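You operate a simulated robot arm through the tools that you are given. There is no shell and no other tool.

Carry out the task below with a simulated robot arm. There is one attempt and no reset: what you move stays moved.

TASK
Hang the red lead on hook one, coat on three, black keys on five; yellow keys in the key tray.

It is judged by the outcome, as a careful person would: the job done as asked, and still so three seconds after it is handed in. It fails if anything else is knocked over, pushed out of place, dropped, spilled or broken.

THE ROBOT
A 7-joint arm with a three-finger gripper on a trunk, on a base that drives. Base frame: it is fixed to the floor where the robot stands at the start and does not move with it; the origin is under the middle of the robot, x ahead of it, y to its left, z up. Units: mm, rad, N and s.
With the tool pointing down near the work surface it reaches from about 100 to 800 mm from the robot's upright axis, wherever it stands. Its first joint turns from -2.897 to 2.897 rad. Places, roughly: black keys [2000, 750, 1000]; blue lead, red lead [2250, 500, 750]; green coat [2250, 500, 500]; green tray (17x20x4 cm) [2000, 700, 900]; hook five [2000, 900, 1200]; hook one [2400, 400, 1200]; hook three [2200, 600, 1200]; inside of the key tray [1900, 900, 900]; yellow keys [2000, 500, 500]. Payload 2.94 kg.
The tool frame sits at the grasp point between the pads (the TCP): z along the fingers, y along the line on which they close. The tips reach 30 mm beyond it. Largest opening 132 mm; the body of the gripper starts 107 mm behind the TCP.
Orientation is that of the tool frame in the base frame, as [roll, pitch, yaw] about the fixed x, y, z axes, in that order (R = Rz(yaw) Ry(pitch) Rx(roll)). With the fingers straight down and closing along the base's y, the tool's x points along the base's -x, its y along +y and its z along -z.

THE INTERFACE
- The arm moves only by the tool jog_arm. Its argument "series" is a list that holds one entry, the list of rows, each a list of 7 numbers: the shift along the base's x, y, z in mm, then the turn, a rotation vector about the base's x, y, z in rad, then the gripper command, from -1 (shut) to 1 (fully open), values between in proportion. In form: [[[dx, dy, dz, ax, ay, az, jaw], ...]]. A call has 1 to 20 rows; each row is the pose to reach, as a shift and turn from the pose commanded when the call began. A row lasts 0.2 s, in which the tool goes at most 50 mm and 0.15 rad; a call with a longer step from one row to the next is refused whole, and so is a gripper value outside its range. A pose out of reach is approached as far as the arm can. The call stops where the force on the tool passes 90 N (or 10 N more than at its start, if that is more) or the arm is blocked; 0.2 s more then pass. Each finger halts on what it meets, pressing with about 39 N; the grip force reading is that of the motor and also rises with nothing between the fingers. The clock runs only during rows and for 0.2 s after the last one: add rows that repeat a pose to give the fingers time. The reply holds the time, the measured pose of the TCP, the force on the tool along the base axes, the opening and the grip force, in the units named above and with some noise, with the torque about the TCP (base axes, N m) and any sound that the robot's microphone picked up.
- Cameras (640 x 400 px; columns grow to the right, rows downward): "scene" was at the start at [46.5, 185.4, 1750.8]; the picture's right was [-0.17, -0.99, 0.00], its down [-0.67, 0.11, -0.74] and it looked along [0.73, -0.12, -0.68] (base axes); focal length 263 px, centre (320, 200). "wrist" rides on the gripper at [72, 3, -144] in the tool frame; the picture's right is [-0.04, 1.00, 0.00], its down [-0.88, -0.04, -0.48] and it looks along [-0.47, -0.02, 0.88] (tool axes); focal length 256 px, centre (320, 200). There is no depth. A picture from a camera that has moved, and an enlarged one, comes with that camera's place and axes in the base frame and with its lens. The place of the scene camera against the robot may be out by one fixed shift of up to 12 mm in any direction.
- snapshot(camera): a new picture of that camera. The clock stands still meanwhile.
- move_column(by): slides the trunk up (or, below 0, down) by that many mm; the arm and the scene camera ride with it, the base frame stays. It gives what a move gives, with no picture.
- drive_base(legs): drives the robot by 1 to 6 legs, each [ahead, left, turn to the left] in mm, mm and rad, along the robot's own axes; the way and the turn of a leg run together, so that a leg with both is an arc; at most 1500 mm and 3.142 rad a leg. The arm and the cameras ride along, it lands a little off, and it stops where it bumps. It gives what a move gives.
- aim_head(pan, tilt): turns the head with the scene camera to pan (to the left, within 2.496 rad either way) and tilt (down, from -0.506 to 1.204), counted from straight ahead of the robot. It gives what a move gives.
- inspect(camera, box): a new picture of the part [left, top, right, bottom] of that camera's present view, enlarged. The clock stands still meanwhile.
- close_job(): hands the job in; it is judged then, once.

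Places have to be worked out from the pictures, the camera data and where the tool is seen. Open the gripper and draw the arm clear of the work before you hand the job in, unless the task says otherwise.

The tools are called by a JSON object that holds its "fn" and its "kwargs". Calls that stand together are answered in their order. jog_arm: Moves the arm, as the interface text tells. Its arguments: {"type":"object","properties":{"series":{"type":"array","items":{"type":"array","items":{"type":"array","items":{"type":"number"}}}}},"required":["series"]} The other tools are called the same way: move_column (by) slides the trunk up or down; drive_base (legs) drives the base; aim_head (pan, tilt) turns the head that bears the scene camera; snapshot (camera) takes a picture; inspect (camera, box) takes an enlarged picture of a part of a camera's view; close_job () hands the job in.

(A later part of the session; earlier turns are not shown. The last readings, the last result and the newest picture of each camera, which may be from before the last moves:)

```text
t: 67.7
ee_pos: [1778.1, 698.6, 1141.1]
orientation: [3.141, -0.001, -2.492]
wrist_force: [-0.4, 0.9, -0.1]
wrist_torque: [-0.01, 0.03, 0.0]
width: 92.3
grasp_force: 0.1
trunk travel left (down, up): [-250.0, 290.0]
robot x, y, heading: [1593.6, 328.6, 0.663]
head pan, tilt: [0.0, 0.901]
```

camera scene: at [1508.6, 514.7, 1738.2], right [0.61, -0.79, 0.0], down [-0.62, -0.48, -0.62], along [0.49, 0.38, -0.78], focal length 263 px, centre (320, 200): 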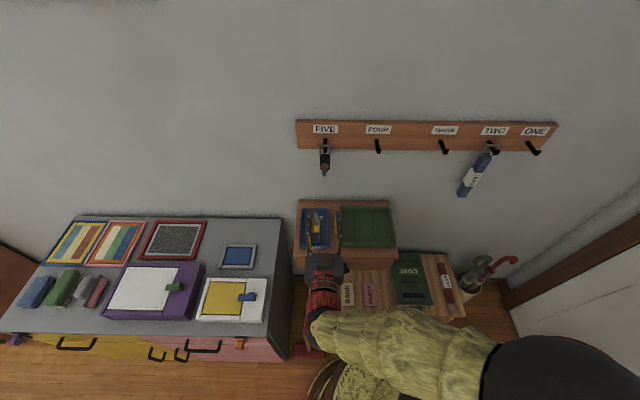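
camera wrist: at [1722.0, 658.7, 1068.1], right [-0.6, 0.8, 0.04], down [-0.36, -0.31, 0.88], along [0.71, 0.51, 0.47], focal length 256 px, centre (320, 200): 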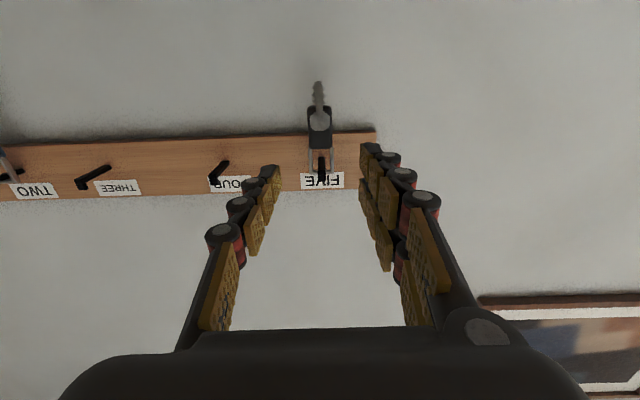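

Sweeping right in front of the shelf, then down over the bench's right end.

{"fn": "jog_arm", "kwargs": {"series": [[[23, -36, -8, 0, 0, 0, 0.4], [46, -73, -16, 0, 0, 0, 0.4], [69, -109, -24, 0, 0, 0, 0.4], [93, -145, -32, 0, 0, 0, 0.4], [116, -182, -40, 0, 0, 0, 0.4], [139, -218, -48, 0, 0, 0, 0.4], [162, -254, -56, 0, 0, 0, 0.4], [185, -291, -64, 0, 0, 0, 0.4], [209, -327, -72, 0, 0, 0, 0.4], [232, -363, -80, 0, 0, 0, 0.4], [255, -400, -90, 0, 0, 0, 0.4], [278, -436, -100, 0, 0, 0, 0.4], [278, -436, -148, 0, 0, 0, 0.4], [278, -436, -196, 0, 0, 0, 0.4], [278, -436, -244, 0, 0, 0, 0.4], [278, -436, -292, 0, 0, 0, 0.4], [278, -436, -340, 0, 0, 0, 0.4], [278, -436, -388, 0, 0, 0, 0.4], [278, -436, -430, 0, 0, 0, 0.4], [278, -436, -430, 0, 0, 0, 0.4]]]}}

{"fn": "snapshot", "kwargs": {"camera": "wrist"}}

{"fn": "snapshot", "kwargs": {"camera": "scene"}}

```text
t: 71.9
ee_pos: [2056.3, 260.4, 710.2]
orientation: [-3.142, -0.003, -2.492]
wrist_force: [-0.2, -0.2, -0.4]
wrist_torque: [0.02, 0.02, -0.01]
width: 92.5
grasp_force: 0.1
trunk travel left (down, up): [-250.0, 290.0]
robot x, y, heading: [1591.2, 330.2, 0.661]
head pan, tilt: [0.0, 0.901]
```

```text
taken
camera wrist: at [1998.5, 220.4, 852.7], right [-0.57, 0.82, 0.0], down [0.72, 0.5, 0.47], along [0.39, 0.27, -0.88], focal length 256 px, centre (320, 200)
```

wrist: 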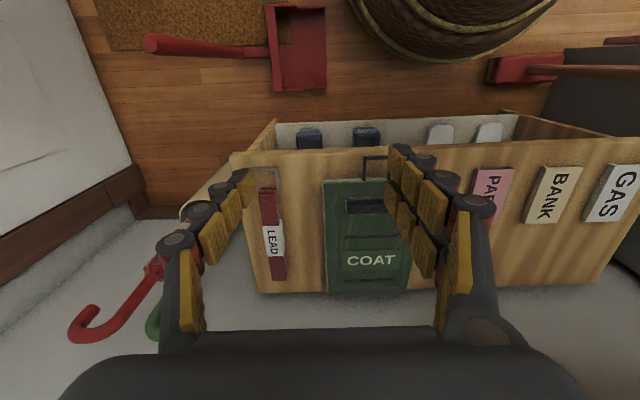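

```text
taken
camera scene: at [1509.3, 514.7, 1738.3], right [0.61, -0.79, 0.0], down [-0.62, -0.48, -0.62], along [0.49, 0.38, -0.78], focal length 263 px, centre (320, 200)
```

scene: 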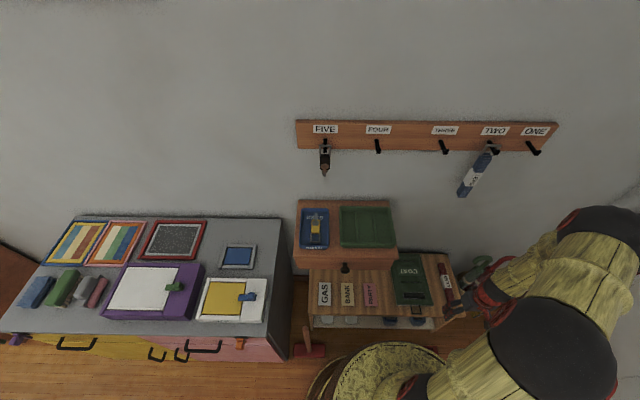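

Both remaining items are in view. I'll zoom in on the lead and coat.

{"fn": "inspect", "kwargs": {"camera": "wrist", "box": [220, 140, 440, 310]}}

```text
2.35 times, centred on (330, 225) of wrist
camera zoom: at [1998.5, 220.4, 852.7], right [-0.57, 0.82, 0.0], down [0.72, 0.5, 0.47], along [0.39, 0.27, -0.88], focal length 602 px, centre (296, 141)
```

zoom: 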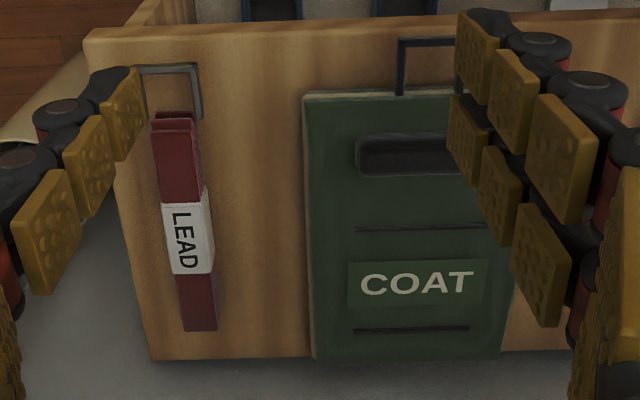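

The lead lies along n at r≈427: loop n 408–445, body 443–651. To end up with its loop upward in the same final pose as before, I need to grip it with the tool turned half round, so I'll test that turn here at a safe height.

{"fn": "jog_arm", "kwargs": {"series": [[[0, 0, 0, 0, 0, 0.145, 0.2], [0, 0, 0, 0, 0, 0.29, 0.0], [0, 0, 0, 0, 0, 0.435, 0.0], [0, 0, 0, 0, 0, 0.58, 0.0], [0, 0, 0, 0, 0, 0.725, 0.0], [0, 0, 0, 0, 0, 0.87, 0.0], [0, 0, 0, 0, 0, 1.015, 0.0], [0, 0, 0, 0, 0, 1.16, 0.0], [0, 0, 0, 0, 0, 1.305, 0.0], [0, 0, 0, 0, 0, 1.45, 0.0], [0, 0, 0, 0, 0, 1.595, 0.0], [0, 0, 0, 0, 0, 1.74, 0.0], [0, 0, 0, 0, 0, 1.885, 0.0], [0, 0, 0, 0, 0, 2.03, 0.0], [0, 0, 0, 0, 0, 2.175, 0.0], [0, 0, 0, 0, 0, 2.32, 0.0], [0, 0, 0, 0, 0, 2.465, 0.0], [0, 0, 0, 0, 0, 2.61, 0.0], [0, 0, 0, 0, 0, 2.755, 0.0], [0, 0, 0, 0, 0, 2.9, 0.0]]]}}

```text
t: 76.1
ee_pos: [2057.1, 262.1, 709.8]
orientation: [3.14, 0.0, 0.411]
wrist_force: [0.2, 0.6, -0.8]
wrist_torque: [0.04, 0.02, -0.01]
width: 66.0
grasp_force: 0.0
trunk travel left (down, up): [-250.0, 290.0]
robot x, y, heading: [1595.7, 327.0, 0.662]
head pan, tilt: [0.0, 0.901]
```

The half turn is within reach. I'll finish the turn and move above the lead's near end at z≈580.

{"fn": "jog_arm", "kwargs": {"series": [[[40, 3, -20, 0, 0, 0.12, 0.0], [80, 5, -40, 0, 0, 0.234, 0.0], [120, 8, -60, 0, 0, 0.234, 0.0], [150, 10, -90, 0, 0, 0.234, 0.0], [176, 11.5, -125, 0, 0, 0.234, 0.0], [176, 11.5, -130, 0, 0, 0.234, 0.0]]]}}

{"fn": "snapshot", "kwargs": {"camera": "wrist"}}

{"fn": "snapshot", "kwargs": {"camera": "scene"}}

```text
t: 77.5
ee_pos: [2106.3, 287.2, 569.6]
orientation: [3.139, -0.002, 0.641]
wrist_force: [-0.2, -0.3, 0.6]
wrist_torque: [0.0, 0.06, -0.02]
width: 66.0
grasp_force: 0.1
out of reach, approached as far as the arm can: row 1, 2, 3, 4, 5, 6
trunk travel left (down, up): [-250.0, 290.0]
robot x, y, heading: [1598.7, 328.3, 0.663]
head pan, tilt: [0.0, 0.901]
```

```text
taken
camera wrist: at [2166.6, 328.1, 712.6], right [0.56, -0.83, 0.0], down [-0.73, -0.49, 0.47], along [-0.39, -0.27, -0.88], focal length 256 px, centre (320, 200)
```

wrist: 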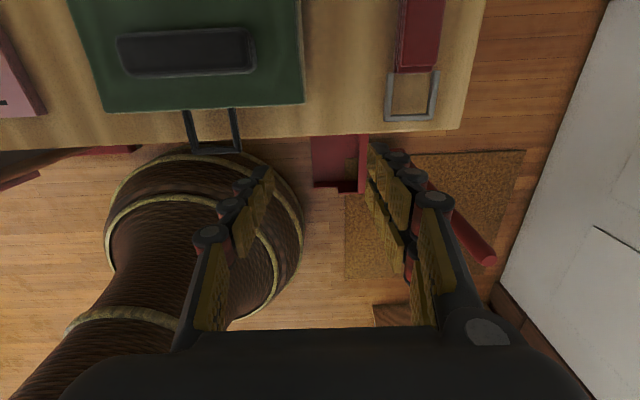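

```text
taken
camera scene: at [1509.8, 515.0, 1738.3], right [0.61, -0.79, 0.0], down [-0.62, -0.48, -0.62], along [0.49, 0.38, -0.78], focal length 263 px, centre (320, 200)
```

scene: 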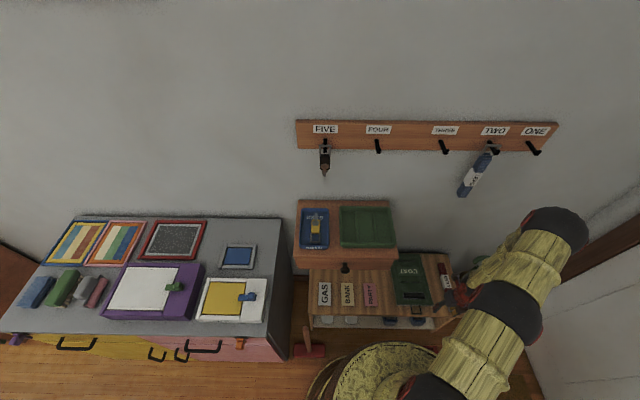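

The exact half turn is at a joint limit with the arm this far to the right. A slightly smaller turn (about 0.2 rad short of the lead's axis) was reachable, and the lead will align itself in the closing pads. I'll turn back by 0.24 and see where the tool settles.

{"fn": "jog_arm", "kwargs": {"series": [[[0, 0, 0, 0, 0, -0.08, 0.0], [0, 0, 0, 0, 0, -0.16, 0.0], [0, 0, 0, 0, 0, -0.24, 0.0], [0, 0, 0, 0, 0, -0.24, 0.0], [0, 0, 0, 0, 0, -0.24, 0.0]]]}}

{"fn": "snapshot", "kwargs": {"camera": "wrist"}}

```text
t: 78.7
ee_pos: [2106.6, 288.5, 571.0]
orientation: [3.139, -0.001, 0.402]
wrist_force: [-0.5, -0.4, -0.6]
wrist_torque: [-0.02, -0.01, 0.02]
width: 66.0
grasp_force: 0.0
trunk travel left (down, up): [-250.0, 290.0]
robot x, y, heading: [1593.6, 327.7, 0.661]
head pan, tilt: [0.0, 0.901]
```

```text
taken
camera wrist: at [2173.4, 313.8, 713.8], right [0.35, -0.94, 0.0], down [-0.82, -0.31, 0.47], along [-0.44, -0.17, -0.88], focal length 256 px, centre (320, 200)
```

wrist: 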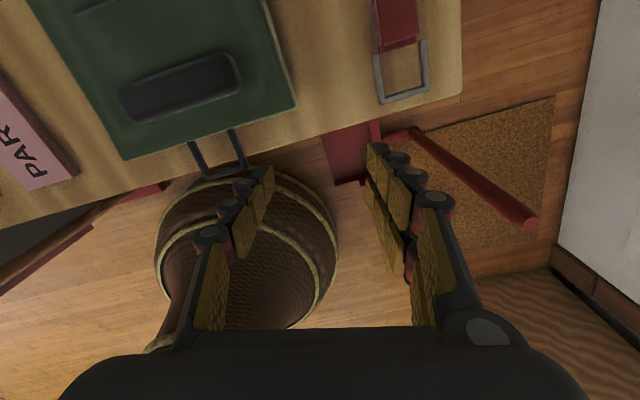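

The command follows the measured pose. Now I'll try moving over the lead with this orientation.

{"fn": "jog_arm", "kwargs": {"series": [[[32, -4, 0, 0, 0, 0, 0.0], [64, -7, 0, 0, 0, 0, 0.0], [96, -11, 0, 0, 0, 0, 0.0], [127, -15, 0, 0, 0, 0, 0.0], [127, -15, 0, 0, 0, 0, 0.0]]]}}

{"fn": "snapshot", "kwargs": {"camera": "wrist"}}

```text
t: 79.9
ee_pos: [2108.8, 288.7, 560.8]
orientation: [3.141, -0.002, 0.402]
wrist_force: [0.4, 0.3, -0.8]
wrist_torque: [-0.03, -0.01, -0.01]
width: 66.0
grasp_force: 0.0
out of reach, approached as far as the arm can: row 1, 2, 3, 4, 5
trunk travel left (down, up): [-250.0, 290.0]
robot x, y, heading: [1593.9, 326.1, 0.664]
head pan, tilt: [0.0, 0.901]
```

```text
taken
camera wrist: at [2175.8, 314.7, 703.4], right [0.35, -0.94, 0.0], down [-0.83, -0.31, 0.47], along [-0.44, -0.17, -0.88], focal length 256 px, centre (320, 200)
```

wrist: 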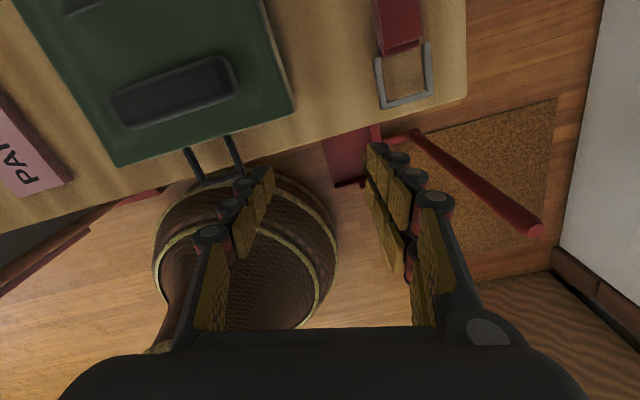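

The arm seems stretched: the shoulder is high for the bench. I'll raise the tool, then lower the trunk so the arm has a better working height.

{"fn": "jog_arm", "kwargs": {"series": [[[-10, 0, 45, 0, 0, 0, 0.0], [-20, 0, 90, 0, 0, 0, 0.0], [-30, 0, 135, 0, 0, 0, 0.0], [-40, 0, 180, 0, 0, 0, 0.0], [-40, 0, 220, 0, 0, 0, 0.0], [-40, 0, 240, 0, 0, 0, 0.0]]]}}

```text
t: 81.3
ee_pos: [2032.0, 293.1, 759.4]
orientation: [-3.141, 0.0, 0.401]
wrist_force: [-0.6, 0.1, -0.1]
wrist_torque: [-0.01, 0.03, 0.02]
width: 66.2
grasp_force: 0.1
out of reach, approached as far as the arm can: row 3, 4, 5, 6
trunk travel left (down, up): [-250.0, 290.0]
robot x, y, heading: [1596.8, 328.6, 0.662]
head pan, tilt: [0.0, 0.901]
```

I'm in an awkward wrist configuration here. I'll do the coat first and turn the lead in two grasps afterwards, once the bench has room. So I'll turn the tool back to a quarter turn (fingers closing along n) over the coat.

{"fn": "jog_arm", "kwargs": {"series": [[[-10, -8, 0, 0, 0, -0.147, 0.0], [-20, -16, 0, 0, 0, -0.294, 0.0], [-20, -16, 0, 0, 0, -0.441, 0.0], [-20, -16, 0, 0, 0, -0.588, 0.0], [-20, -16, 0, 0, 0, -0.735, 0.0], [-20, -16, 0, 0, 0, -0.882, 0.0], [-20, -16, 0, 0, 0, -1.029, 0.0], [-20, -16, 0, 0, 0, -1.176, 0.0], [-20, -16, 0, 0, 0, -1.327, 0.0], [-20, -16, 0, 0, 0, -1.327, 0.0]]]}}

{"fn": "snapshot", "kwargs": {"camera": "wrist"}}

```text
t: 83.5
ee_pos: [2011.6, 276.7, 760.7]
orientation: [3.142, -0.001, -0.928]
wrist_force: [1.0, 0.3, 0.0]
wrist_torque: [0.0, 0.0, -0.01]
width: 66.0
grasp_force: 0.1
trunk travel left (down, up): [-250.0, 290.0]
robot x, y, heading: [1598.0, 325.6, 0.663]
head pan, tilt: [0.0, 0.901]
```

```text
taken
camera wrist: at [2052.4, 216.8, 902.9], right [-0.83, -0.56, 0.0], down [-0.5, 0.73, 0.47], along [-0.27, 0.39, -0.88], focal length 256 px, centre (320, 200)
```

wrist: 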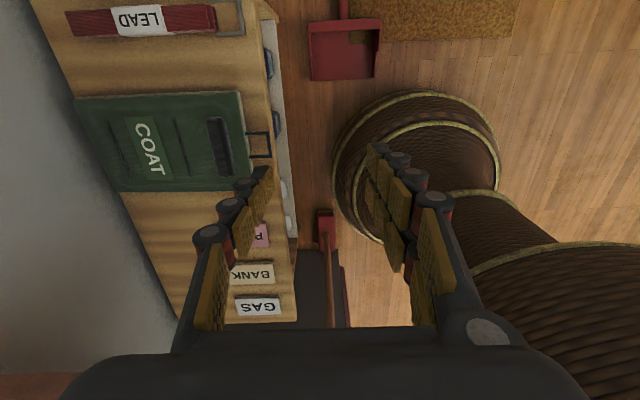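

Clear overhead view: the coat's black ridge is near n≈480, r≈244. I'll move closer over it.

{"fn": "jog_arm", "kwargs": {"series": [[[18, 26, -30, 0, 0, 0, 0.0], [36, 52, -60, 0, 0, 0, 0.0], [54, 78, -90, 0, 0, 0, 0.0], [70, 102, -118, 0, 0, 0, 0.0], [83, 120, -140, 0, 0, 0, 0.0], [83, 120, -140, 0, 0, 0, 0.0]]]}}

{"fn": "snapshot", "kwargs": {"camera": "wrist"}}

```text
t: 84.9
ee_pos: [2093.5, 396.5, 619.8]
orientation: [3.141, -0.001, -0.924]
wrist_force: [0.8, -0.4, -0.3]
wrist_torque: [0.0, 0.02, -0.02]
width: 66.0
grasp_force: 0.0
trunk travel left (down, up): [-250.0, 290.0]
robot x, y, heading: [1596.5, 330.1, 0.664]
head pan, tilt: [0.0, 0.901]
```

```text
taken
camera wrist: at [2135.3, 336.5, 762.6], right [-0.82, -0.57, 0.0], down [-0.5, 0.73, 0.47], along [-0.27, 0.39, -0.88], focal length 256 px, centre (320, 200)
```

wrist: 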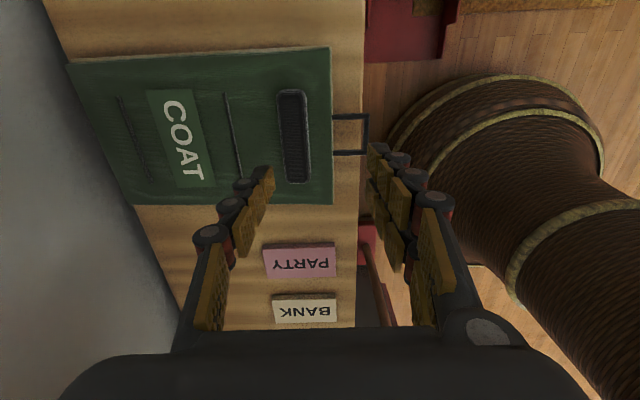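

The two views triangulate to a ridge top at z≈505, centred at n≈465, r≈250, ~97 mm long and ~33 mm wide. I'll centre over it and go down to tips just above ridge level.

{"fn": "jog_arm", "kwargs": {"series": [[[12, 6, -15, 0, 0, 0, 0.0], [23.5, 11.4, -35, 0, 0, 0, 0.0], [23.5, 11.4, -60, 0, 0, 0, 0.0], [23.5, 11.4, -75, 0, 0, 0, 0.0], [23.5, 11.4, -75, 0, 0, 0, 0.0]]]}}

{"fn": "snapshot", "kwargs": {"camera": "wrist"}}

```text
t: 86.1
ee_pos: [2118.5, 406.7, 543.9]
orientation: [3.14, -0.002, -0.924]
wrist_force: [0.4, -0.5, -0.1]
wrist_torque: [0.01, -0.01, -0.01]
width: 65.8
grasp_force: 0.1
out of reach, approached as far as the arm can: row 1
trunk travel left (down, up): [-250.0, 290.0]
robot x, y, heading: [1595.1, 329.7, 0.66]
head pan, tilt: [0.0, 0.901]
```

```text
taken
camera wrist: at [2159.3, 348.0, 687.7], right [-0.82, -0.57, 0.0], down [-0.5, 0.73, 0.47], along [-0.27, 0.39, -0.88], focal length 256 px, centre (320, 200)
```

wrist: 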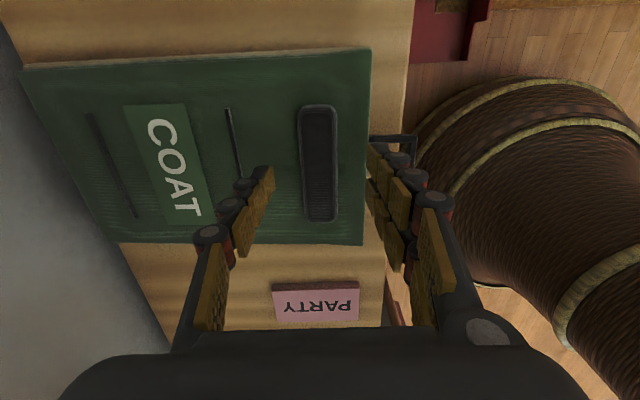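

Well centred. I'll descend toward tips at z≈492 and check the force.

{"fn": "jog_arm", "kwargs": {"series": [[[0, 0, -8, 0, 0, 0, 0.0], [0, 0, -15, 0, 0, 0, 0.0], [0, 0, -22, 0, 0, 0, 0.0], [0, 0, -22, 0, 0, 0, 0.0]]]}}

{"fn": "inspect", "kwargs": {"camera": "wrist", "box": [220, 80, 440, 260]}}

```text
t: 87.1
ee_pos: [2118.1, 406.8, 521.8]
orientation: [3.14, -0.003, -0.926]
wrist_force: [-0.6, -0.2, -0.2]
wrist_torque: [-0.02, 0.05, 0.02]
width: 65.8
grasp_force: 0.1
trunk travel left (down, up): [-250.0, 290.0]
robot x, y, heading: [1592.4, 326.3, 0.659]
head pan, tilt: [0.0, 0.901]
```

```text
2.22 times, centred on (330, 170) of wrist
camera zoom: at [2159.3, 348.2, 665.5], right [-0.82, -0.57, 0.0], down [-0.5, 0.73, 0.47], along [-0.27, 0.39, -0.88], focal length 569 px, centre (298, 267)
```

zoom: 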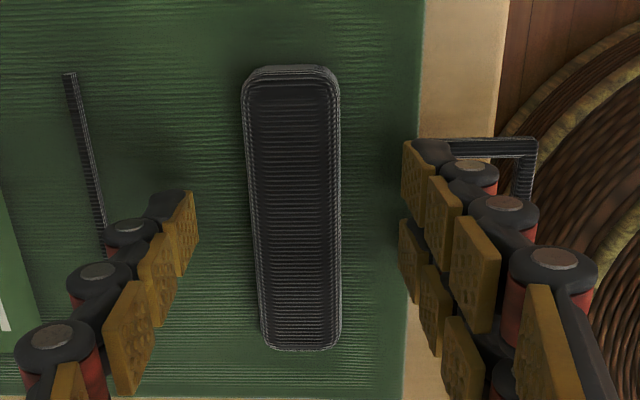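

No contact yet. I'll narrow the opening to ~50 mm, to keep clear of the wire loop, and go down in small steps.

{"fn": "jog_arm", "kwargs": {"series": [[[0, 0, 0, 0, 0, 0, -0.24], [0, 0, -3, 0, 0, 0, -0.24], [0, 0, -6, 0, 0, 0, -0.24], [0, 0, -9, 0, 0, 0, -0.24]]]}}

{"fn": "inspect", "kwargs": {"camera": "wrist", "box": [220, 80, 440, 260]}}

```text
t: 88.1
ee_pos: [2117.5, 407.9, 515.1]
orientation: [-3.141, -0.001, -0.925]
wrist_force: [-5.3, 1.0, 18.7]
wrist_torque: [-0.17, 0.61, -0.08]
width: 51.4
grasp_force: 1.4
trunk travel left (down, up): [-250.0, 290.0]
robot x, y, heading: [1596.8, 326.2, 0.662]
head pan, tilt: [0.0, 0.901]
```

```text
2.22 times, centred on (330, 170) of wrist
camera zoom: at [2158.8, 348.3, 658.1], right [-0.82, -0.57, 0.0], down [-0.5, 0.73, 0.47], along [-0.27, 0.39, -0.88], focal length 569 px, centre (298, 267)
```

zoom: 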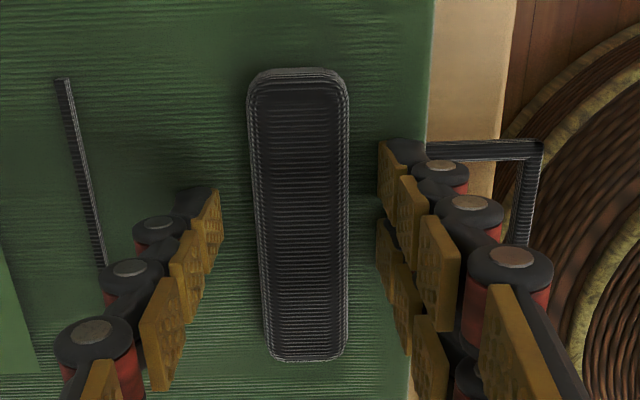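

The tips touch the coat's top at z≈485 (19 N). I'll lift 3 mm and close on the ridge.

{"fn": "jog_arm", "kwargs": {"series": [[[0, 0, 5, 0, 0, 0, -0.24], [0, 0, 5, 0, 0, 0, -0.6], [0, 0, 5, 0, 0, 0, -0.9], [0, 0, 5, 0, 0, 0, -1], [0, 0, 5, 0, 0, 0, -1], [0, 0, 5, 0, 0, 0, -1]]]}}

{"fn": "inspect", "kwargs": {"camera": "wrist", "box": [220, 80, 440, 260]}}

```text
t: 89.5
ee_pos: [2118.1, 408.4, 518.4]
orientation: [3.138, -0.002, -0.925]
wrist_force: [0.9, -0.1, -0.3]
wrist_torque: [-0.08, 0.06, -0.01]
width: 29.8
grasp_force: 39.3
trunk travel left (down, up): [-250.0, 290.0]
robot x, y, heading: [1595.5, 326.4, 0.661]
head pan, tilt: [0.0, 0.901]
```

```text
2.22 times, centred on (330, 170) of wrist
camera zoom: at [2159.2, 348.5, 661.7], right [-0.82, -0.57, 0.0], down [-0.5, 0.73, 0.47], along [-0.27, 0.39, -0.88], focal length 569 px, centre (298, 267)
```

zoom: 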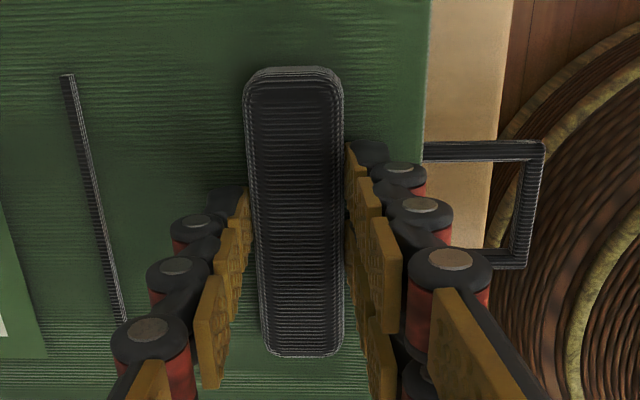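

Gripped on the ridge (29.8 mm, 39 N). I'll lift a little and see how the weight bears.

{"fn": "jog_arm", "kwargs": {"series": [[[0, 0, 3, 0, 0, 0, -1], [0, 0, 8, 0, 0, 0, -1], [0, 0, 16, 0, 0, 0, -1], [0, 0, 25, 0, 0, 0, -1], [0, 0, 25, 0, 0, 0, -1]]]}}

{"fn": "snapshot", "kwargs": {"camera": "wrist"}}

{"fn": "inspect", "kwargs": {"camera": "scene", "box": [290, 220, 490, 345]}}

```text
t: 90.7
ee_pos: [2117.4, 407.3, 542.5]
orientation: [-3.14, -0.001, -0.926]
wrist_force: [0.2, 1.0, -1.6]
wrist_torque: [-0.07, 0.09, -0.02]
width: 29.8
grasp_force: 38.9
trunk travel left (down, up): [-250.0, 290.0]
robot x, y, heading: [1594.7, 326.4, 0.661]
head pan, tilt: [0.0, 0.901]
```

```text
taken
camera wrist: at [2159.2, 348.6, 686.6], right [-0.82, -0.57, 0.0], down [-0.5, 0.73, 0.47], along [-0.27, 0.39, -0.88], focal length 256 px, centre (320, 200)
```

wrist: 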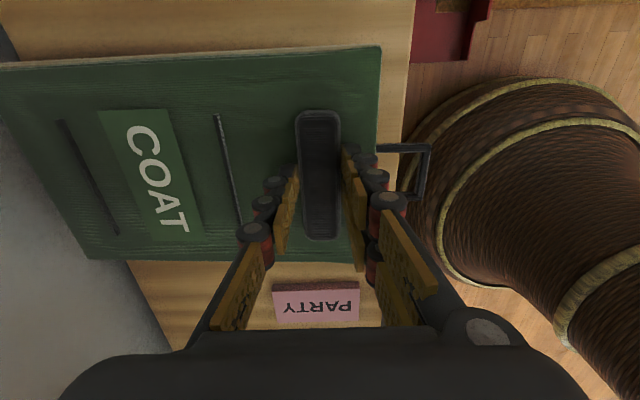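

```text
3.20 times, centred on (390, 282) of scene
camera zoom: at [1509.2, 514.9, 1738.2], right [0.61, -0.79, 0.0], down [-0.62, -0.48, -0.62], along [0.49, 0.38, -0.78], focal length 842 px, centre (96, -64)
```

zoom: 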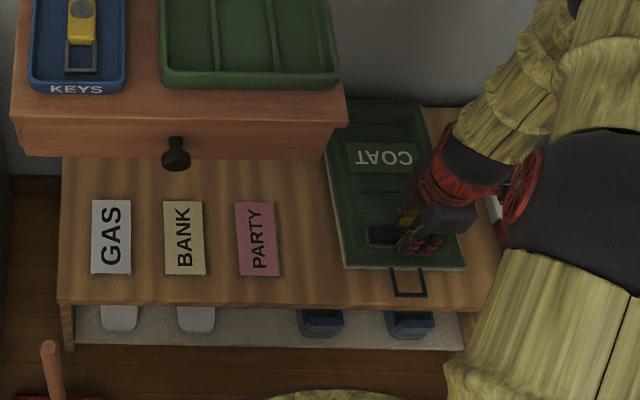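

The coat weighs only about 120 g and stays level. I'll lift it clear and back to n≈400, z≈850 for the turn.

{"fn": "jog_arm", "kwargs": {"series": [[[0, 0, 40, 0, 0, 0, -1], [-8, -6, 85, 0, 0, 0, -1], [-17, -13, 130, 0, 0, 0, -1], [-26, -20, 175, 0, 0, 0, -1], [-35, -27, 220, 0, 0, 0, -1], [-44, -33, 265, 0, 0, 0, -1], [-53, -40, 308, 0, 0, 0, -1], [-53, -40, 308, 0, 0, 0, -1]]]}}

{"fn": "snapshot", "kwargs": {"camera": "scene"}}

```text
t: 92.5
ee_pos: [2064.3, 365.9, 852.7]
orientation: [3.139, 0.0, -0.924]
wrist_force: [0.1, 0.1, -1.9]
wrist_torque: [-0.08, 0.07, -0.01]
width: 29.4
grasp_force: 39.1
trunk travel left (down, up): [-250.0, 290.0]
robot x, y, heading: [1595.6, 330.0, 0.661]
head pan, tilt: [0.0, 0.901]
```

```text
taken
camera scene: at [1508.8, 514.8, 1738.1], right [0.61, -0.79, 0.0], down [-0.62, -0.48, -0.62], along [0.49, 0.38, -0.78], focal length 263 px, centre (320, 200)
```

scene: 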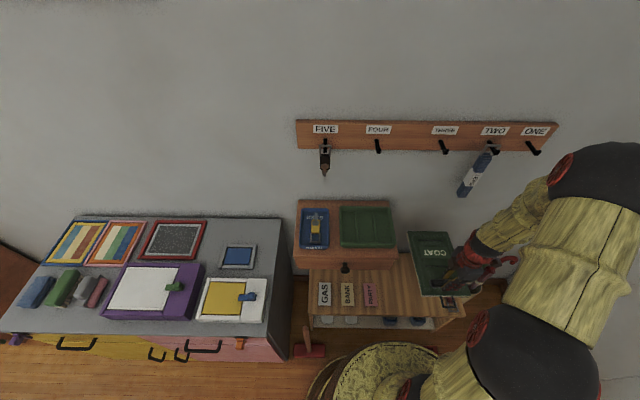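

Now the turn: first quarter, clockwise.

{"fn": "jog_arm", "kwargs": {"series": [[[0, 0, 0, 0, 0, -0.143, -1], [0, 0, 0, 0, 0, -0.286, -1], [0, 0, 0, 0, 0, -0.429, -1], [0, 0, 0, 0, 0, -0.572, -1], [0, 0, 0, 0, 0, -0.715, -1], [0, 0, 0, 0, 0, -0.858, -1], [0, 0, 0, 0, 0, -1.001, -1], [0, 0, 0, 0, 0, -1.144, -1], [0, 0, 0, 0, 0, -1.287, -1], [0, 0, 0, 0, 0, -1.43, -1], [0, 0, 0, 0, 0, -1.571, -1]]]}}

{"fn": "snapshot", "kwargs": {"camera": "scene"}}

{"fn": "snapshot", "kwargs": {"camera": "wrist"}}

```text
t: 94.9
ee_pos: [2064.7, 366.8, 850.6]
orientation: [3.14, 0.0, -2.5]
wrist_force: [0.4, 0.0, -1.9]
wrist_torque: [0.08, 0.07, 0.02]
width: 29.5
grasp_force: 39.0
trunk travel left (down, up): [-250.0, 290.0]
robot x, y, heading: [1597.5, 324.9, 0.663]
head pan, tilt: [0.0, 0.901]
```

```text
taken
camera scene: at [1509.1, 514.9, 1738.2], right [0.61, -0.79, 0.0], down [-0.62, -0.48, -0.62], along [0.49, 0.38, -0.78], focal length 263 px, centre (320, 200)
```

scene: 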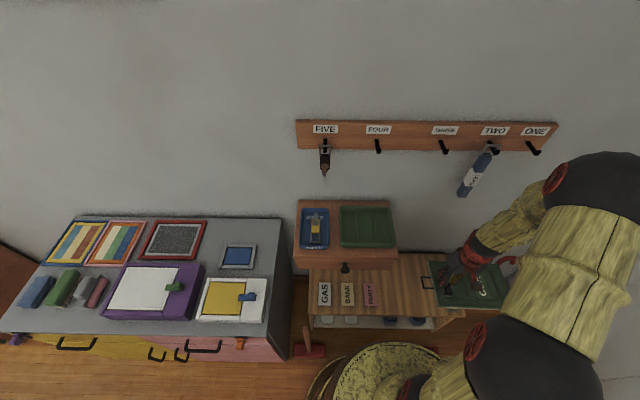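

```text
taken
camera wrist: at [2005.4, 327.0, 994.6], right [-0.56, 0.83, 0.0], down [0.73, 0.5, 0.47], along [0.39, 0.27, -0.88], focal length 256 px, centre (320, 200)
```

wrist: 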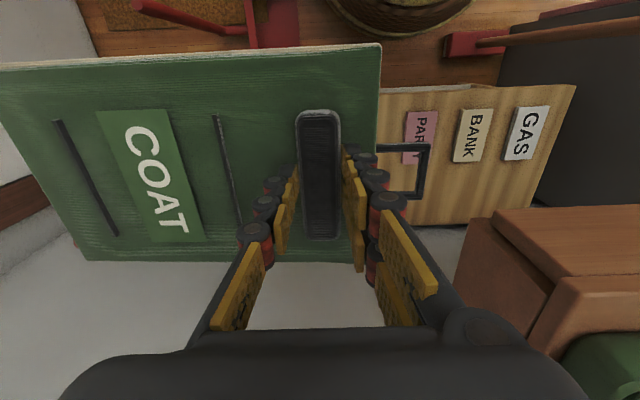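

Second quarter turn, rising and moving slightly forward so the coat stays clear of my own trunk.

{"fn": "jog_arm", "kwargs": {"series": [[[4, 3, 40, 0, 0, 0, -1], [8, 6, 80, 0, 0, 0, -1], [12, 9, 120, 0, 0, 0, -1], [20, 15, 155, 0, 0, -0.14, -1], [28, 21, 190, 0, 0, -0.28, -1], [32, 24, 190, 0, 0, -0.42, -1], [32, 24, 190, 0, 0, -0.56, -1], [32, 24, 190, 0, 0, -0.7, -1], [32, 24, 190, 0, 0, -0.84, -1], [32, 24, 190, 0, 0, -0.98, -1], [32, 24, 190, 0, 0, -1.12, -1], [32, 24, 190, 0, 0, -1.26, -1], [32, 24, 190, 0, 0, -1.4, -1], [32, 24, 190, 0, 0, -1.5, -1], [32, 24, 190, 0, 0, -1.568, -1], [32, 24, 190, 0, 0, -1.568, -1]]]}}

{"fn": "snapshot", "kwargs": {"camera": "scene"}}

{"fn": "snapshot", "kwargs": {"camera": "wrist"}}

```text
t: 98.3
ee_pos: [2098.2, 391.7, 1042.5]
orientation: [3.141, -0.001, 2.217]
wrist_force: [-0.4, 0.4, -1.8]
wrist_torque: [0.07, -0.11, 0.01]
width: 29.7
grasp_force: 39.1
trunk travel left (down, up): [-250.0, 290.0]
robot x, y, heading: [1594.6, 325.8, 0.662]
head pan, tilt: [0.0, 0.901]
```

```text
taken
camera scene: at [1509.0, 514.9, 1738.2], right [0.61, -0.79, 0.0], down [-0.62, -0.48, -0.62], along [0.49, 0.38, -0.78], focal length 263 px, centre (320, 200)
```

scene: 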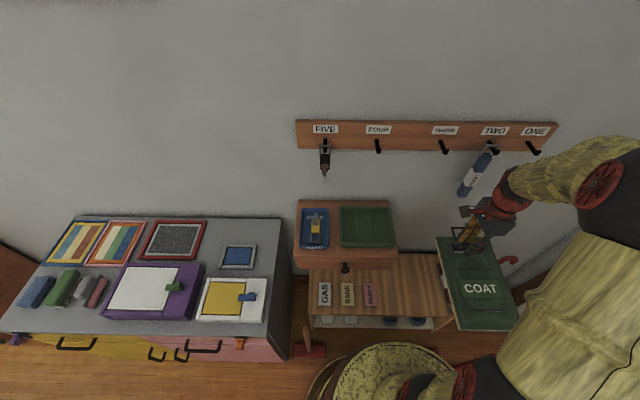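

```text
taken
camera wrist: at [2056.3, 451.4, 1184.9], right [0.82, 0.57, 0.0], down [0.5, -0.72, 0.47], along [0.27, -0.39, -0.88], focal length 256 px, centre (320, 200)
```

wrist: 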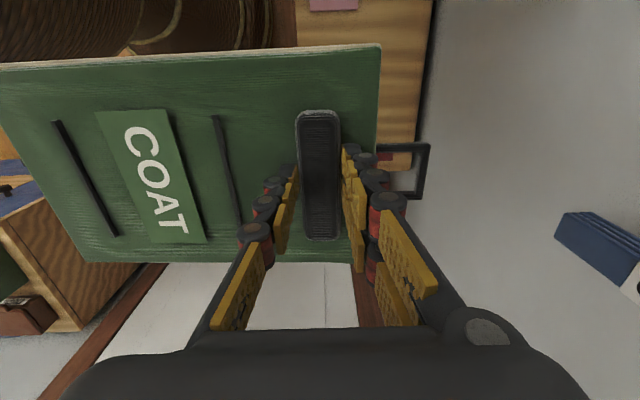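

The coat now has its loop toward the wall. I'll pitch the tool up to horizontal so the coat hangs down, shifting toward hook three.

{"fn": "jog_arm", "kwargs": {"series": [[[0, 4, 10, 0.0858, -0.1141, 0, -1], [-1, 9, 20, 0.1716, -0.2282, 0, -1], [-2, 14, 30, 0.2574, -0.3423, 0, -1], [-3, 19, 40, 0.3432, -0.4564, 0, -1], [-4, 24, 50, 0.429, -0.5705, 0, -1], [-5, 30, 60, 0.5148, -0.6846, 0, -1], [-6, 36, 70, 0.6006, -0.7987, 0, -1], [-7, 42, 80, 0.6864, -0.9128, 0, -1], [-8, 48, 90, 0.7722, -1.0269, 0, -1], [-10, 54, 100, 0.858, -1.141, 0, -1], [-12, 66, 105, 0.944, -1.2551, 0, -1], [-12, 66, 105, 0.944, -1.2551, 0, -1]]]}}

{"fn": "snapshot", "kwargs": {"camera": "scene"}}

{"fn": "snapshot", "kwargs": {"camera": "wrist"}}

```text
t: 100.9
ee_pos: [2082.0, 468.6, 1149.2]
orientation: [1.563, 0.009, 2.238]
wrist_force: [0.1, -0.1, -2.3]
wrist_torque: [-0.04, 0.09, 0.01]
width: 29.2
grasp_force: 39.4
trunk travel left (down, up): [-250.0, 290.0]
robot x, y, heading: [1598.7, 327.6, 0.659]
head pan, tilt: [0.0, 0.901]
```

```text
taken
camera scene: at [1509.0, 514.9, 1738.2], right [0.61, -0.79, 0.0], down [-0.62, -0.48, -0.62], along [0.49, 0.38, -0.78], focal length 263 px, centre (320, 200)
```

scene: 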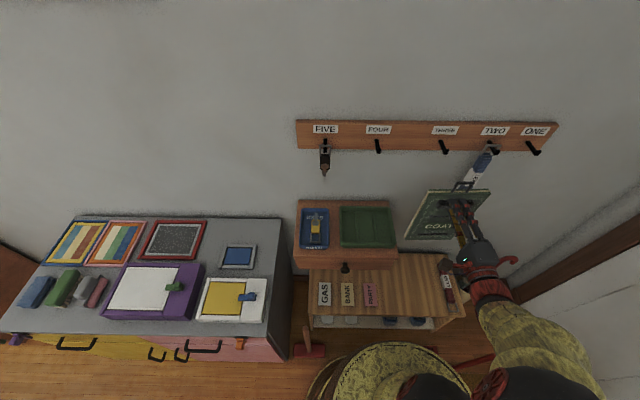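

```text
taken
camera wrist: at [1925.4, 436.5, 1150.2], right [0.02, -0.03, 1.0], down [0.17, -0.98, -0.03], along [0.99, 0.17, -0.01], focal length 256 px, centre (320, 200)
```

wrist: 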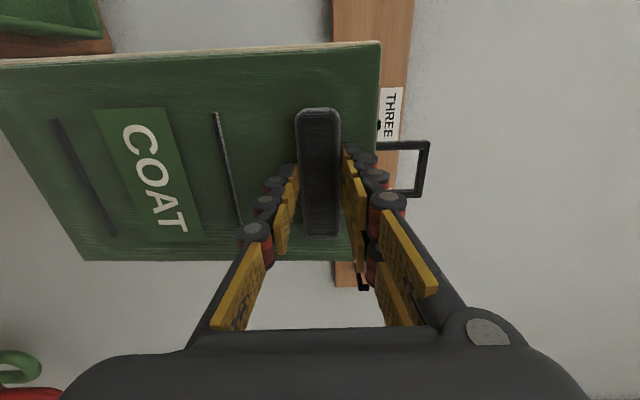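

Coat is upright facing the wall with its loop up. I'll zoom in to measure loop and hook three.

{"fn": "inspect", "kwargs": {"camera": "wrist", "box": [330, 70, 450, 220]}}

{"fn": "inspect", "kwargs": {"camera": "scene", "box": [390, 110, 570, 260]}}

```text
2.67 times, centred on (390, 145) of wrist
camera zoom: at [1925.4, 436.5, 1150.2], right [0.02, -0.03, 1.0], down [0.17, -0.98, -0.03], along [0.99, 0.17, -0.01], focal length 683 px, centre (133, 347)
```

zoom: 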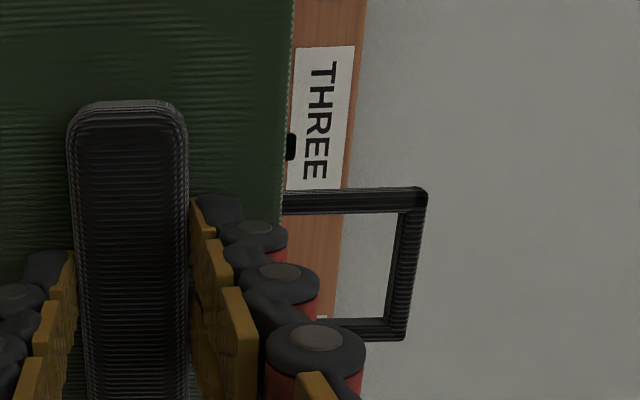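

```text
2.67 times, centred on (480, 185) of scene
camera zoom: at [1509.0, 514.9, 1738.2], right [0.61, -0.79, 0.0], down [-0.62, -0.48, -0.62], along [0.49, 0.38, -0.78], focal length 701 px, centre (-107, 240)
```

zoom: 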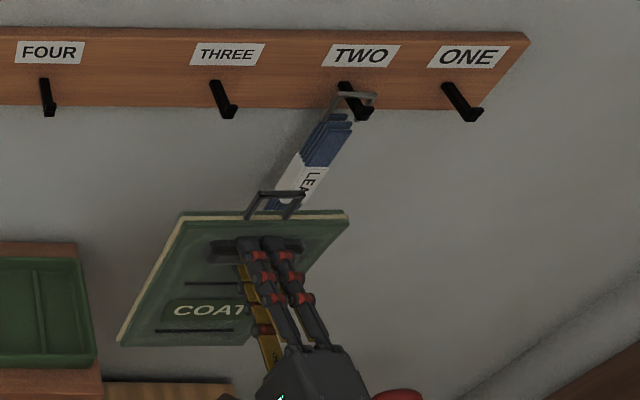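

Hook three's tip is at r≈171, z up to ≈1217. The coat's loop centre is TCP+7 in r, with its opening TCP+42…+78. I'll square the yaw and move to just in front of hook three.

{"fn": "jog_arm", "kwargs": {"series": [[[8, 14, 0, 0, 0, -0.012, -1], [20, 30, 0, 0, 0, -0.023, -1], [34, 43, 0, 0, 0, -0.023, -1], [48, 55, 0, 0, 0, -0.023, -1], [58.8, 64.8, 0, 0, 0, -0.023, -1], [58.8, 64.8, 0, 0, 0, -0.023, -1]]]}}

{"fn": "inspect", "kwargs": {"camera": "wrist", "box": [330, 70, 450, 220]}}

{"fn": "inspect", "kwargs": {"camera": "scene", "box": [390, 110, 570, 260]}}

```text
t: 102.3
ee_pos: [2144.4, 521.6, 1146.4]
orientation: [1.571, 0.002, 2.194]
wrist_force: [-0.3, 0.8, -1.9]
wrist_torque: [-0.05, 0.07, 0.0]
width: 29.7
grasp_force: 39.3
trunk travel left (down, up): [-250.0, 290.0]
robot x, y, heading: [1594.8, 328.6, 0.66]
head pan, tilt: [0.0, 0.901]
```

```text
2.67 times, centred on (390, 145) of wrist
camera zoom: at [1985.4, 497.0, 1149.1], right [0.02, -0.03, 1.0], down [0.13, -0.99, -0.04], along [0.99, 0.13, -0.02], focal length 683 px, centre (133, 347)
```

zoom: 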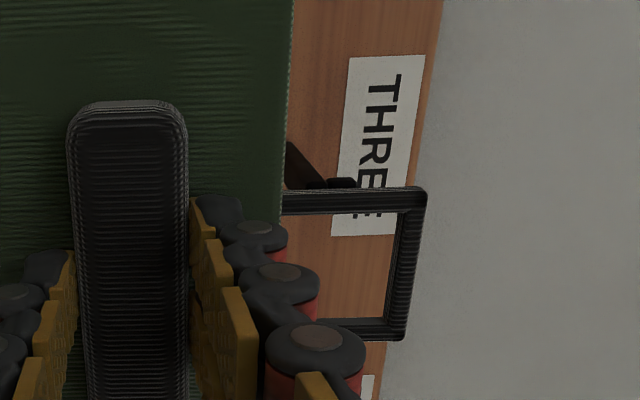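

```text
2.67 times, centred on (480, 185) of scene
camera zoom: at [1509.0, 515.0, 1738.2], right [0.61, -0.79, 0.0], down [-0.62, -0.48, -0.62], along [0.49, 0.38, -0.78], focal length 701 px, centre (-107, 240)
```

zoom: 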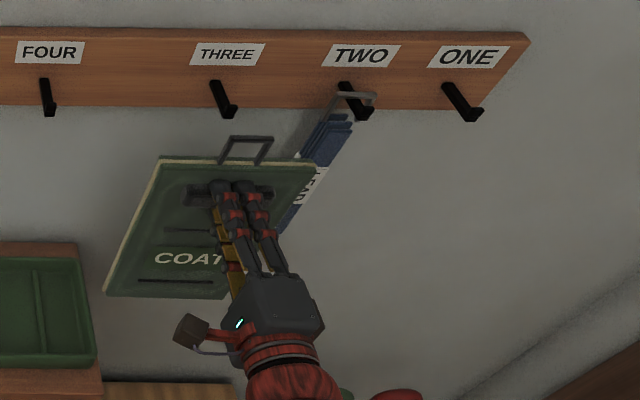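

The last reading had been taken before the arm settled, so the loop is about 13 mm too far right and the yaw overcorrected by 0.02. I'll fix both and raise 4 mm.

{"fn": "jog_arm", "kwargs": {"series": [[[-4, 5, 2, 0, 0, 0.01, -1], [-7.8, 10.4, 4.5, 0, 0, 0.022, -1], [-7.8, 10.4, 4.5, 0, 0, 0.022, -1], [-7.8, 10.4, 4.5, 0, 0, 0.022, -1]]]}}

{"fn": "inspect", "kwargs": {"camera": "wrist", "box": [330, 70, 450, 220]}}

{"fn": "inspect", "kwargs": {"camera": "scene", "box": [410, 120, 500, 200]}}

```text
t: 103.3
ee_pos: [2134.5, 532.5, 1151.5]
orientation: [1.572, 0.005, 2.217]
wrist_force: [1.3, -0.4, -1.2]
wrist_torque: [-0.05, 0.09, 0.02]
width: 29.0
grasp_force: 38.7
trunk travel left (down, up): [-250.0, 290.0]
robot x, y, heading: [1597.9, 326.8, 0.662]
head pan, tilt: [0.0, 0.901]
```

```text
2.67 times, centred on (390, 145) of wrist
camera zoom: at [1977.5, 504.3, 1153.5], right [0.02, -0.03, 1.0], down [0.15, -0.99, -0.04], along [0.99, 0.15, -0.02], focal length 683 px, centre (133, 347)
```

zoom: 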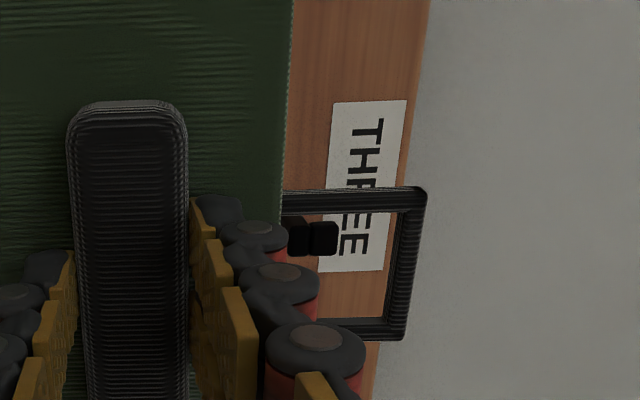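

```text
5.00 times, centred on (455, 160) of scene
camera zoom: at [1508.9, 514.9, 1738.2], right [0.61, -0.79, 0.0], down [-0.62, -0.48, -0.62], along [0.49, 0.38, -0.78], focal length 1315 px, centre (-355, 400)
```

zoom: 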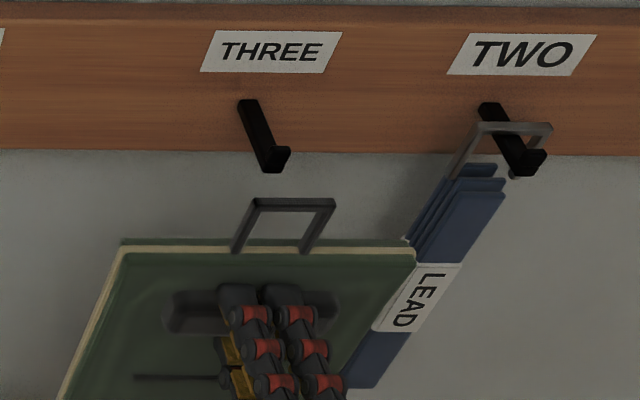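

Hook three's tip is centred in the coat's loop opening, with about 10 mm above and below. I'll ease forward.

{"fn": "jog_arm", "kwargs": {"series": [[[8, 6, 0, 0, 0, 0, -1], [16, 12, 0, 0, 0, 0, -1], [24, 18, 0, 0, 0, 0, -1], [28, 21, 0, 0, 0, 0, -1], [28, 21, 0, 0, 0, 0, -1]]]}}

{"fn": "inspect", "kwargs": {"camera": "wrist", "box": [330, 70, 450, 220]}}

{"fn": "inspect", "kwargs": {"camera": "scene", "box": [410, 120, 500, 200]}}

```text
t: 104.5
ee_pos: [2164.3, 552.6, 1151.5]
orientation: [1.57, 0.003, 2.216]
wrist_force: [0.0, -0.4, -0.5]
wrist_torque: [0.0, 0.08, -0.02]
width: 29.2
grasp_force: 38.8
trunk travel left (down, up): [-250.0, 290.0]
robot x, y, heading: [1595.9, 327.9, 0.666]
head pan, tilt: [0.0, 0.901]
```

```text
2.67 times, centred on (390, 145) of wrist
camera zoom: at [2006.2, 525.4, 1153.2], right [0.02, -0.03, 1.0], down [0.15, -0.99, -0.04], along [0.99, 0.15, -0.02], focal length 683 px, centre (133, 347)
```

zoom: 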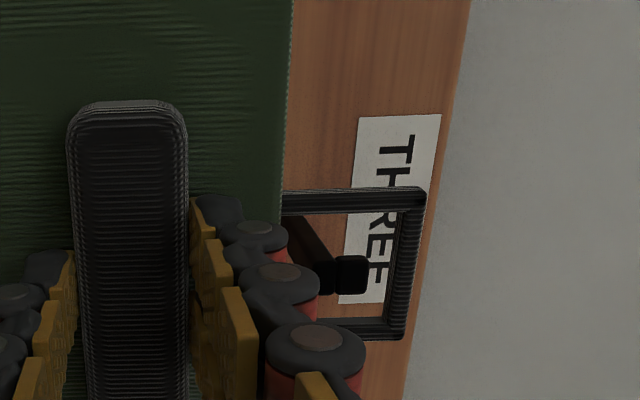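

```text
5.00 times, centred on (455, 160) of scene
camera zoom: at [1508.9, 515.0, 1738.2], right [0.61, -0.79, 0.0], down [-0.62, -0.48, -0.62], along [0.49, 0.38, -0.78], focal length 1315 px, centre (-355, 400)
```

zoom: 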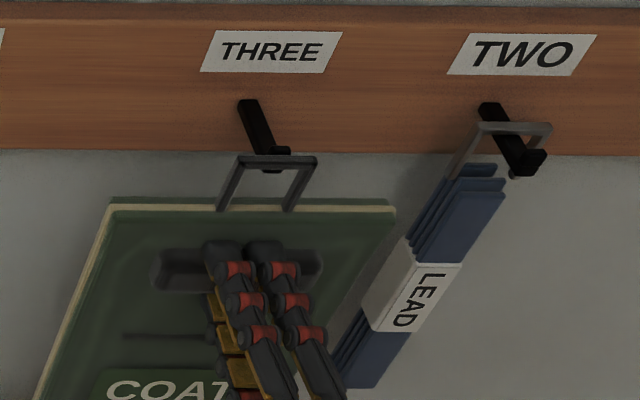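

Passing through cleanly. Another 20 mm in.

{"fn": "jog_arm", "kwargs": {"series": [[[6, 4.5, 0.5, 0, 0, 0, -1], [12, 9, 1, 0, 0, 0, -1], [16, 12, 1, 0, 0, 0, -1], [16, 12, 1, 0, 0, 0, -1]]]}}

{"fn": "inspect", "kwargs": {"camera": "wrist", "box": [330, 70, 450, 220]}}

{"fn": "inspect", "kwargs": {"camera": "scene", "box": [410, 120, 500, 200]}}

```text
t: 105.5
ee_pos: [2179.9, 565.5, 1152.2]
orientation: [1.57, 0.004, 2.217]
wrist_force: [0.2, 0.1, -1.1]
wrist_torque: [-0.03, 0.11, -0.03]
width: 29.2
grasp_force: 38.8
trunk travel left (down, up): [-250.0, 290.0]
robot x, y, heading: [1596.3, 328.3, 0.666]
head pan, tilt: [0.0, 0.901]
```

```text
2.67 times, centred on (390, 145) of wrist
camera zoom: at [2022.4, 537.2, 1154.2], right [0.02, -0.03, 1.0], down [0.15, -0.99, -0.04], along [0.99, 0.15, -0.02], focal length 683 px, centre (133, 347)
```

zoom: 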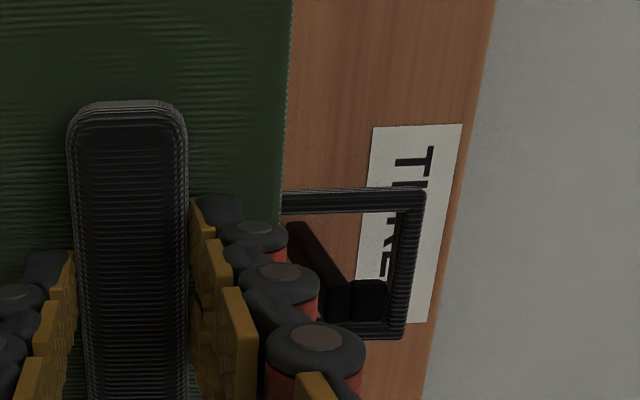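

```text
5.00 times, centred on (455, 160) of scene
camera zoom: at [1509.0, 515.0, 1738.2], right [0.61, -0.79, 0.0], down [-0.62, -0.48, -0.62], along [0.49, 0.38, -0.78], focal length 1315 px, centre (-355, 400)
```

zoom: 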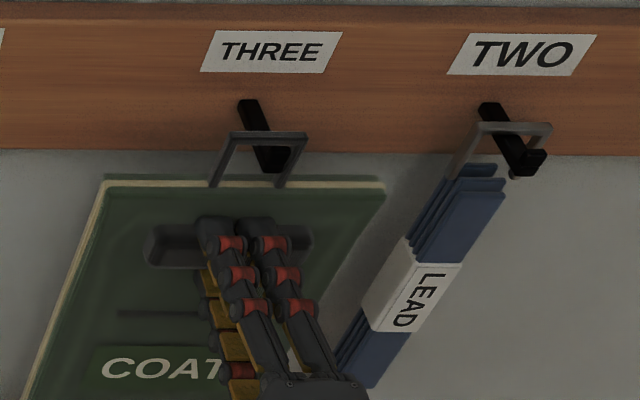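

The loop's bar is behind the upturn. Now lowering gently onto the peg.

{"fn": "jog_arm", "kwargs": {"series": [[[0, 0, -5, 0, 0, 0, -1], [0, 0, -10, 0, 0, 0, -1], [0, 0, -14, 0, 0, 0, -1], [0, 0, -16, 0, 0, 0, -1]]]}}

{"fn": "inspect", "kwargs": {"camera": "scene", "box": [410, 120, 500, 200]}}

```text
t: 106.5
ee_pos: [2181.4, 565.9, 1150.3]
orientation: [1.546, 0.011, 2.216]
wrist_force: [8.7, 1.2, 54.6]
wrist_torque: [0.62, -1.25, -0.08]
width: 29.3
grasp_force: 39.3
trunk travel left (down, up): [-250.0, 290.0]
robot x, y, heading: [1594.3, 329.9, 0.658]
head pan, tilt: [0.0, 0.901]
```

```text
5.00 times, centred on (455, 160) of scene
camera zoom: at [1505.8, 513.3, 1738.6], right [0.61, -0.79, 0.0], down [-0.62, -0.48, -0.62], along [0.49, 0.38, -0.78], focal length 1315 px, centre (-355, 400)
```

zoom: 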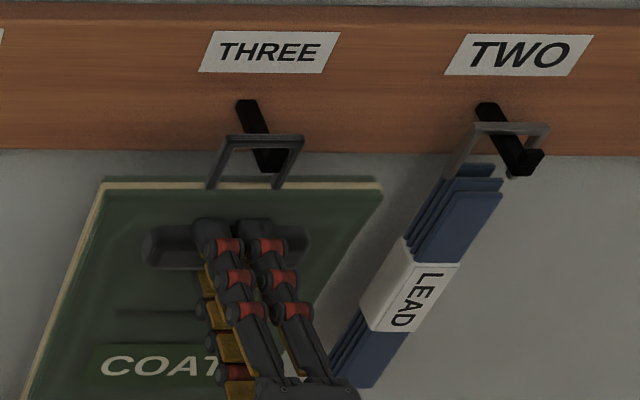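

Contact came early: 55 N, and from the torque it acts at n≈TCP+36 at the hook's lateral position, so the bar is sitting on top of the upturn, not behind it. I'll relieve the load a little first and read the pose.

{"fn": "jog_arm", "kwargs": {"series": [[[0, 0, 4, 0, 0, 0, -1], [0, 0, 9, 0, 0, 0, -1], [0, 0, 14, 0, 0, 0, -1], [0, 0, 14, 0, 0, 0, -1]]]}}

{"fn": "inspect", "kwargs": {"camera": "wrist", "box": [330, 70, 450, 220]}}

{"fn": "inspect", "kwargs": {"camera": "scene", "box": [430, 130, 480, 180]}}

```text
t: 107.5
ee_pos: [2180.3, 564.3, 1150.6]
orientation: [1.57, 0.001, 2.218]
wrist_force: [5.4, -1.6, 20.7]
wrist_torque: [0.35, -0.39, -0.14]
width: 29.5
grasp_force: 39.1
trunk travel left (down, up): [-250.0, 290.0]
robot x, y, heading: [1591.0, 328.5, 0.663]
head pan, tilt: [0.0, 0.901]
```

```text
2.67 times, centred on (390, 145) of wrist
camera zoom: at [2021.4, 536.9, 1152.6], right [0.03, -0.03, 1.0], down [0.15, -0.99, -0.04], along [0.99, 0.15, -0.02], focal length 683 px, centre (133, 347)
```

zoom: 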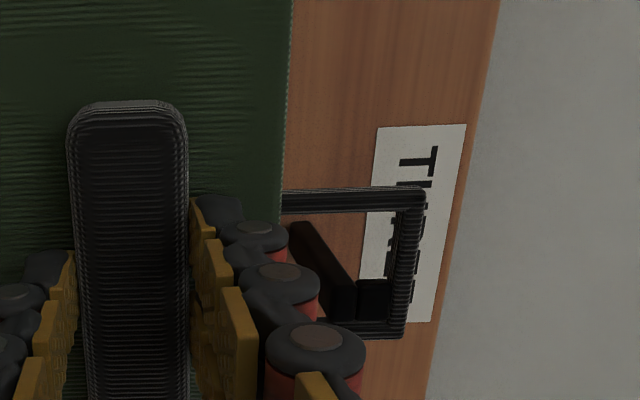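

```text
8.00 times, centred on (455, 155) of scene
camera zoom: at [1507.9, 514.0, 1738.1], right [0.61, -0.79, 0.0], down [-0.62, -0.48, -0.62], along [0.49, 0.38, -0.78], focal length 2104 px, centre (-760, 560)
```

zoom: 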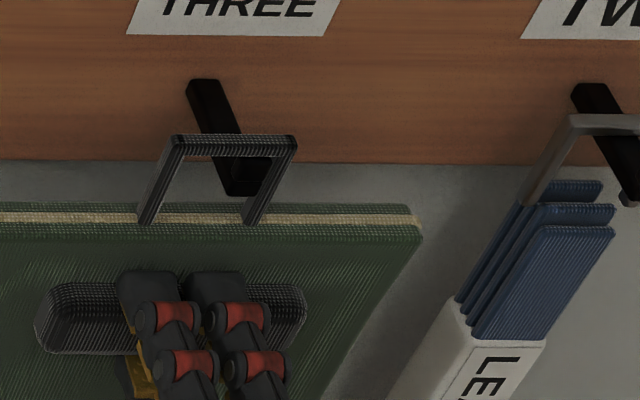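

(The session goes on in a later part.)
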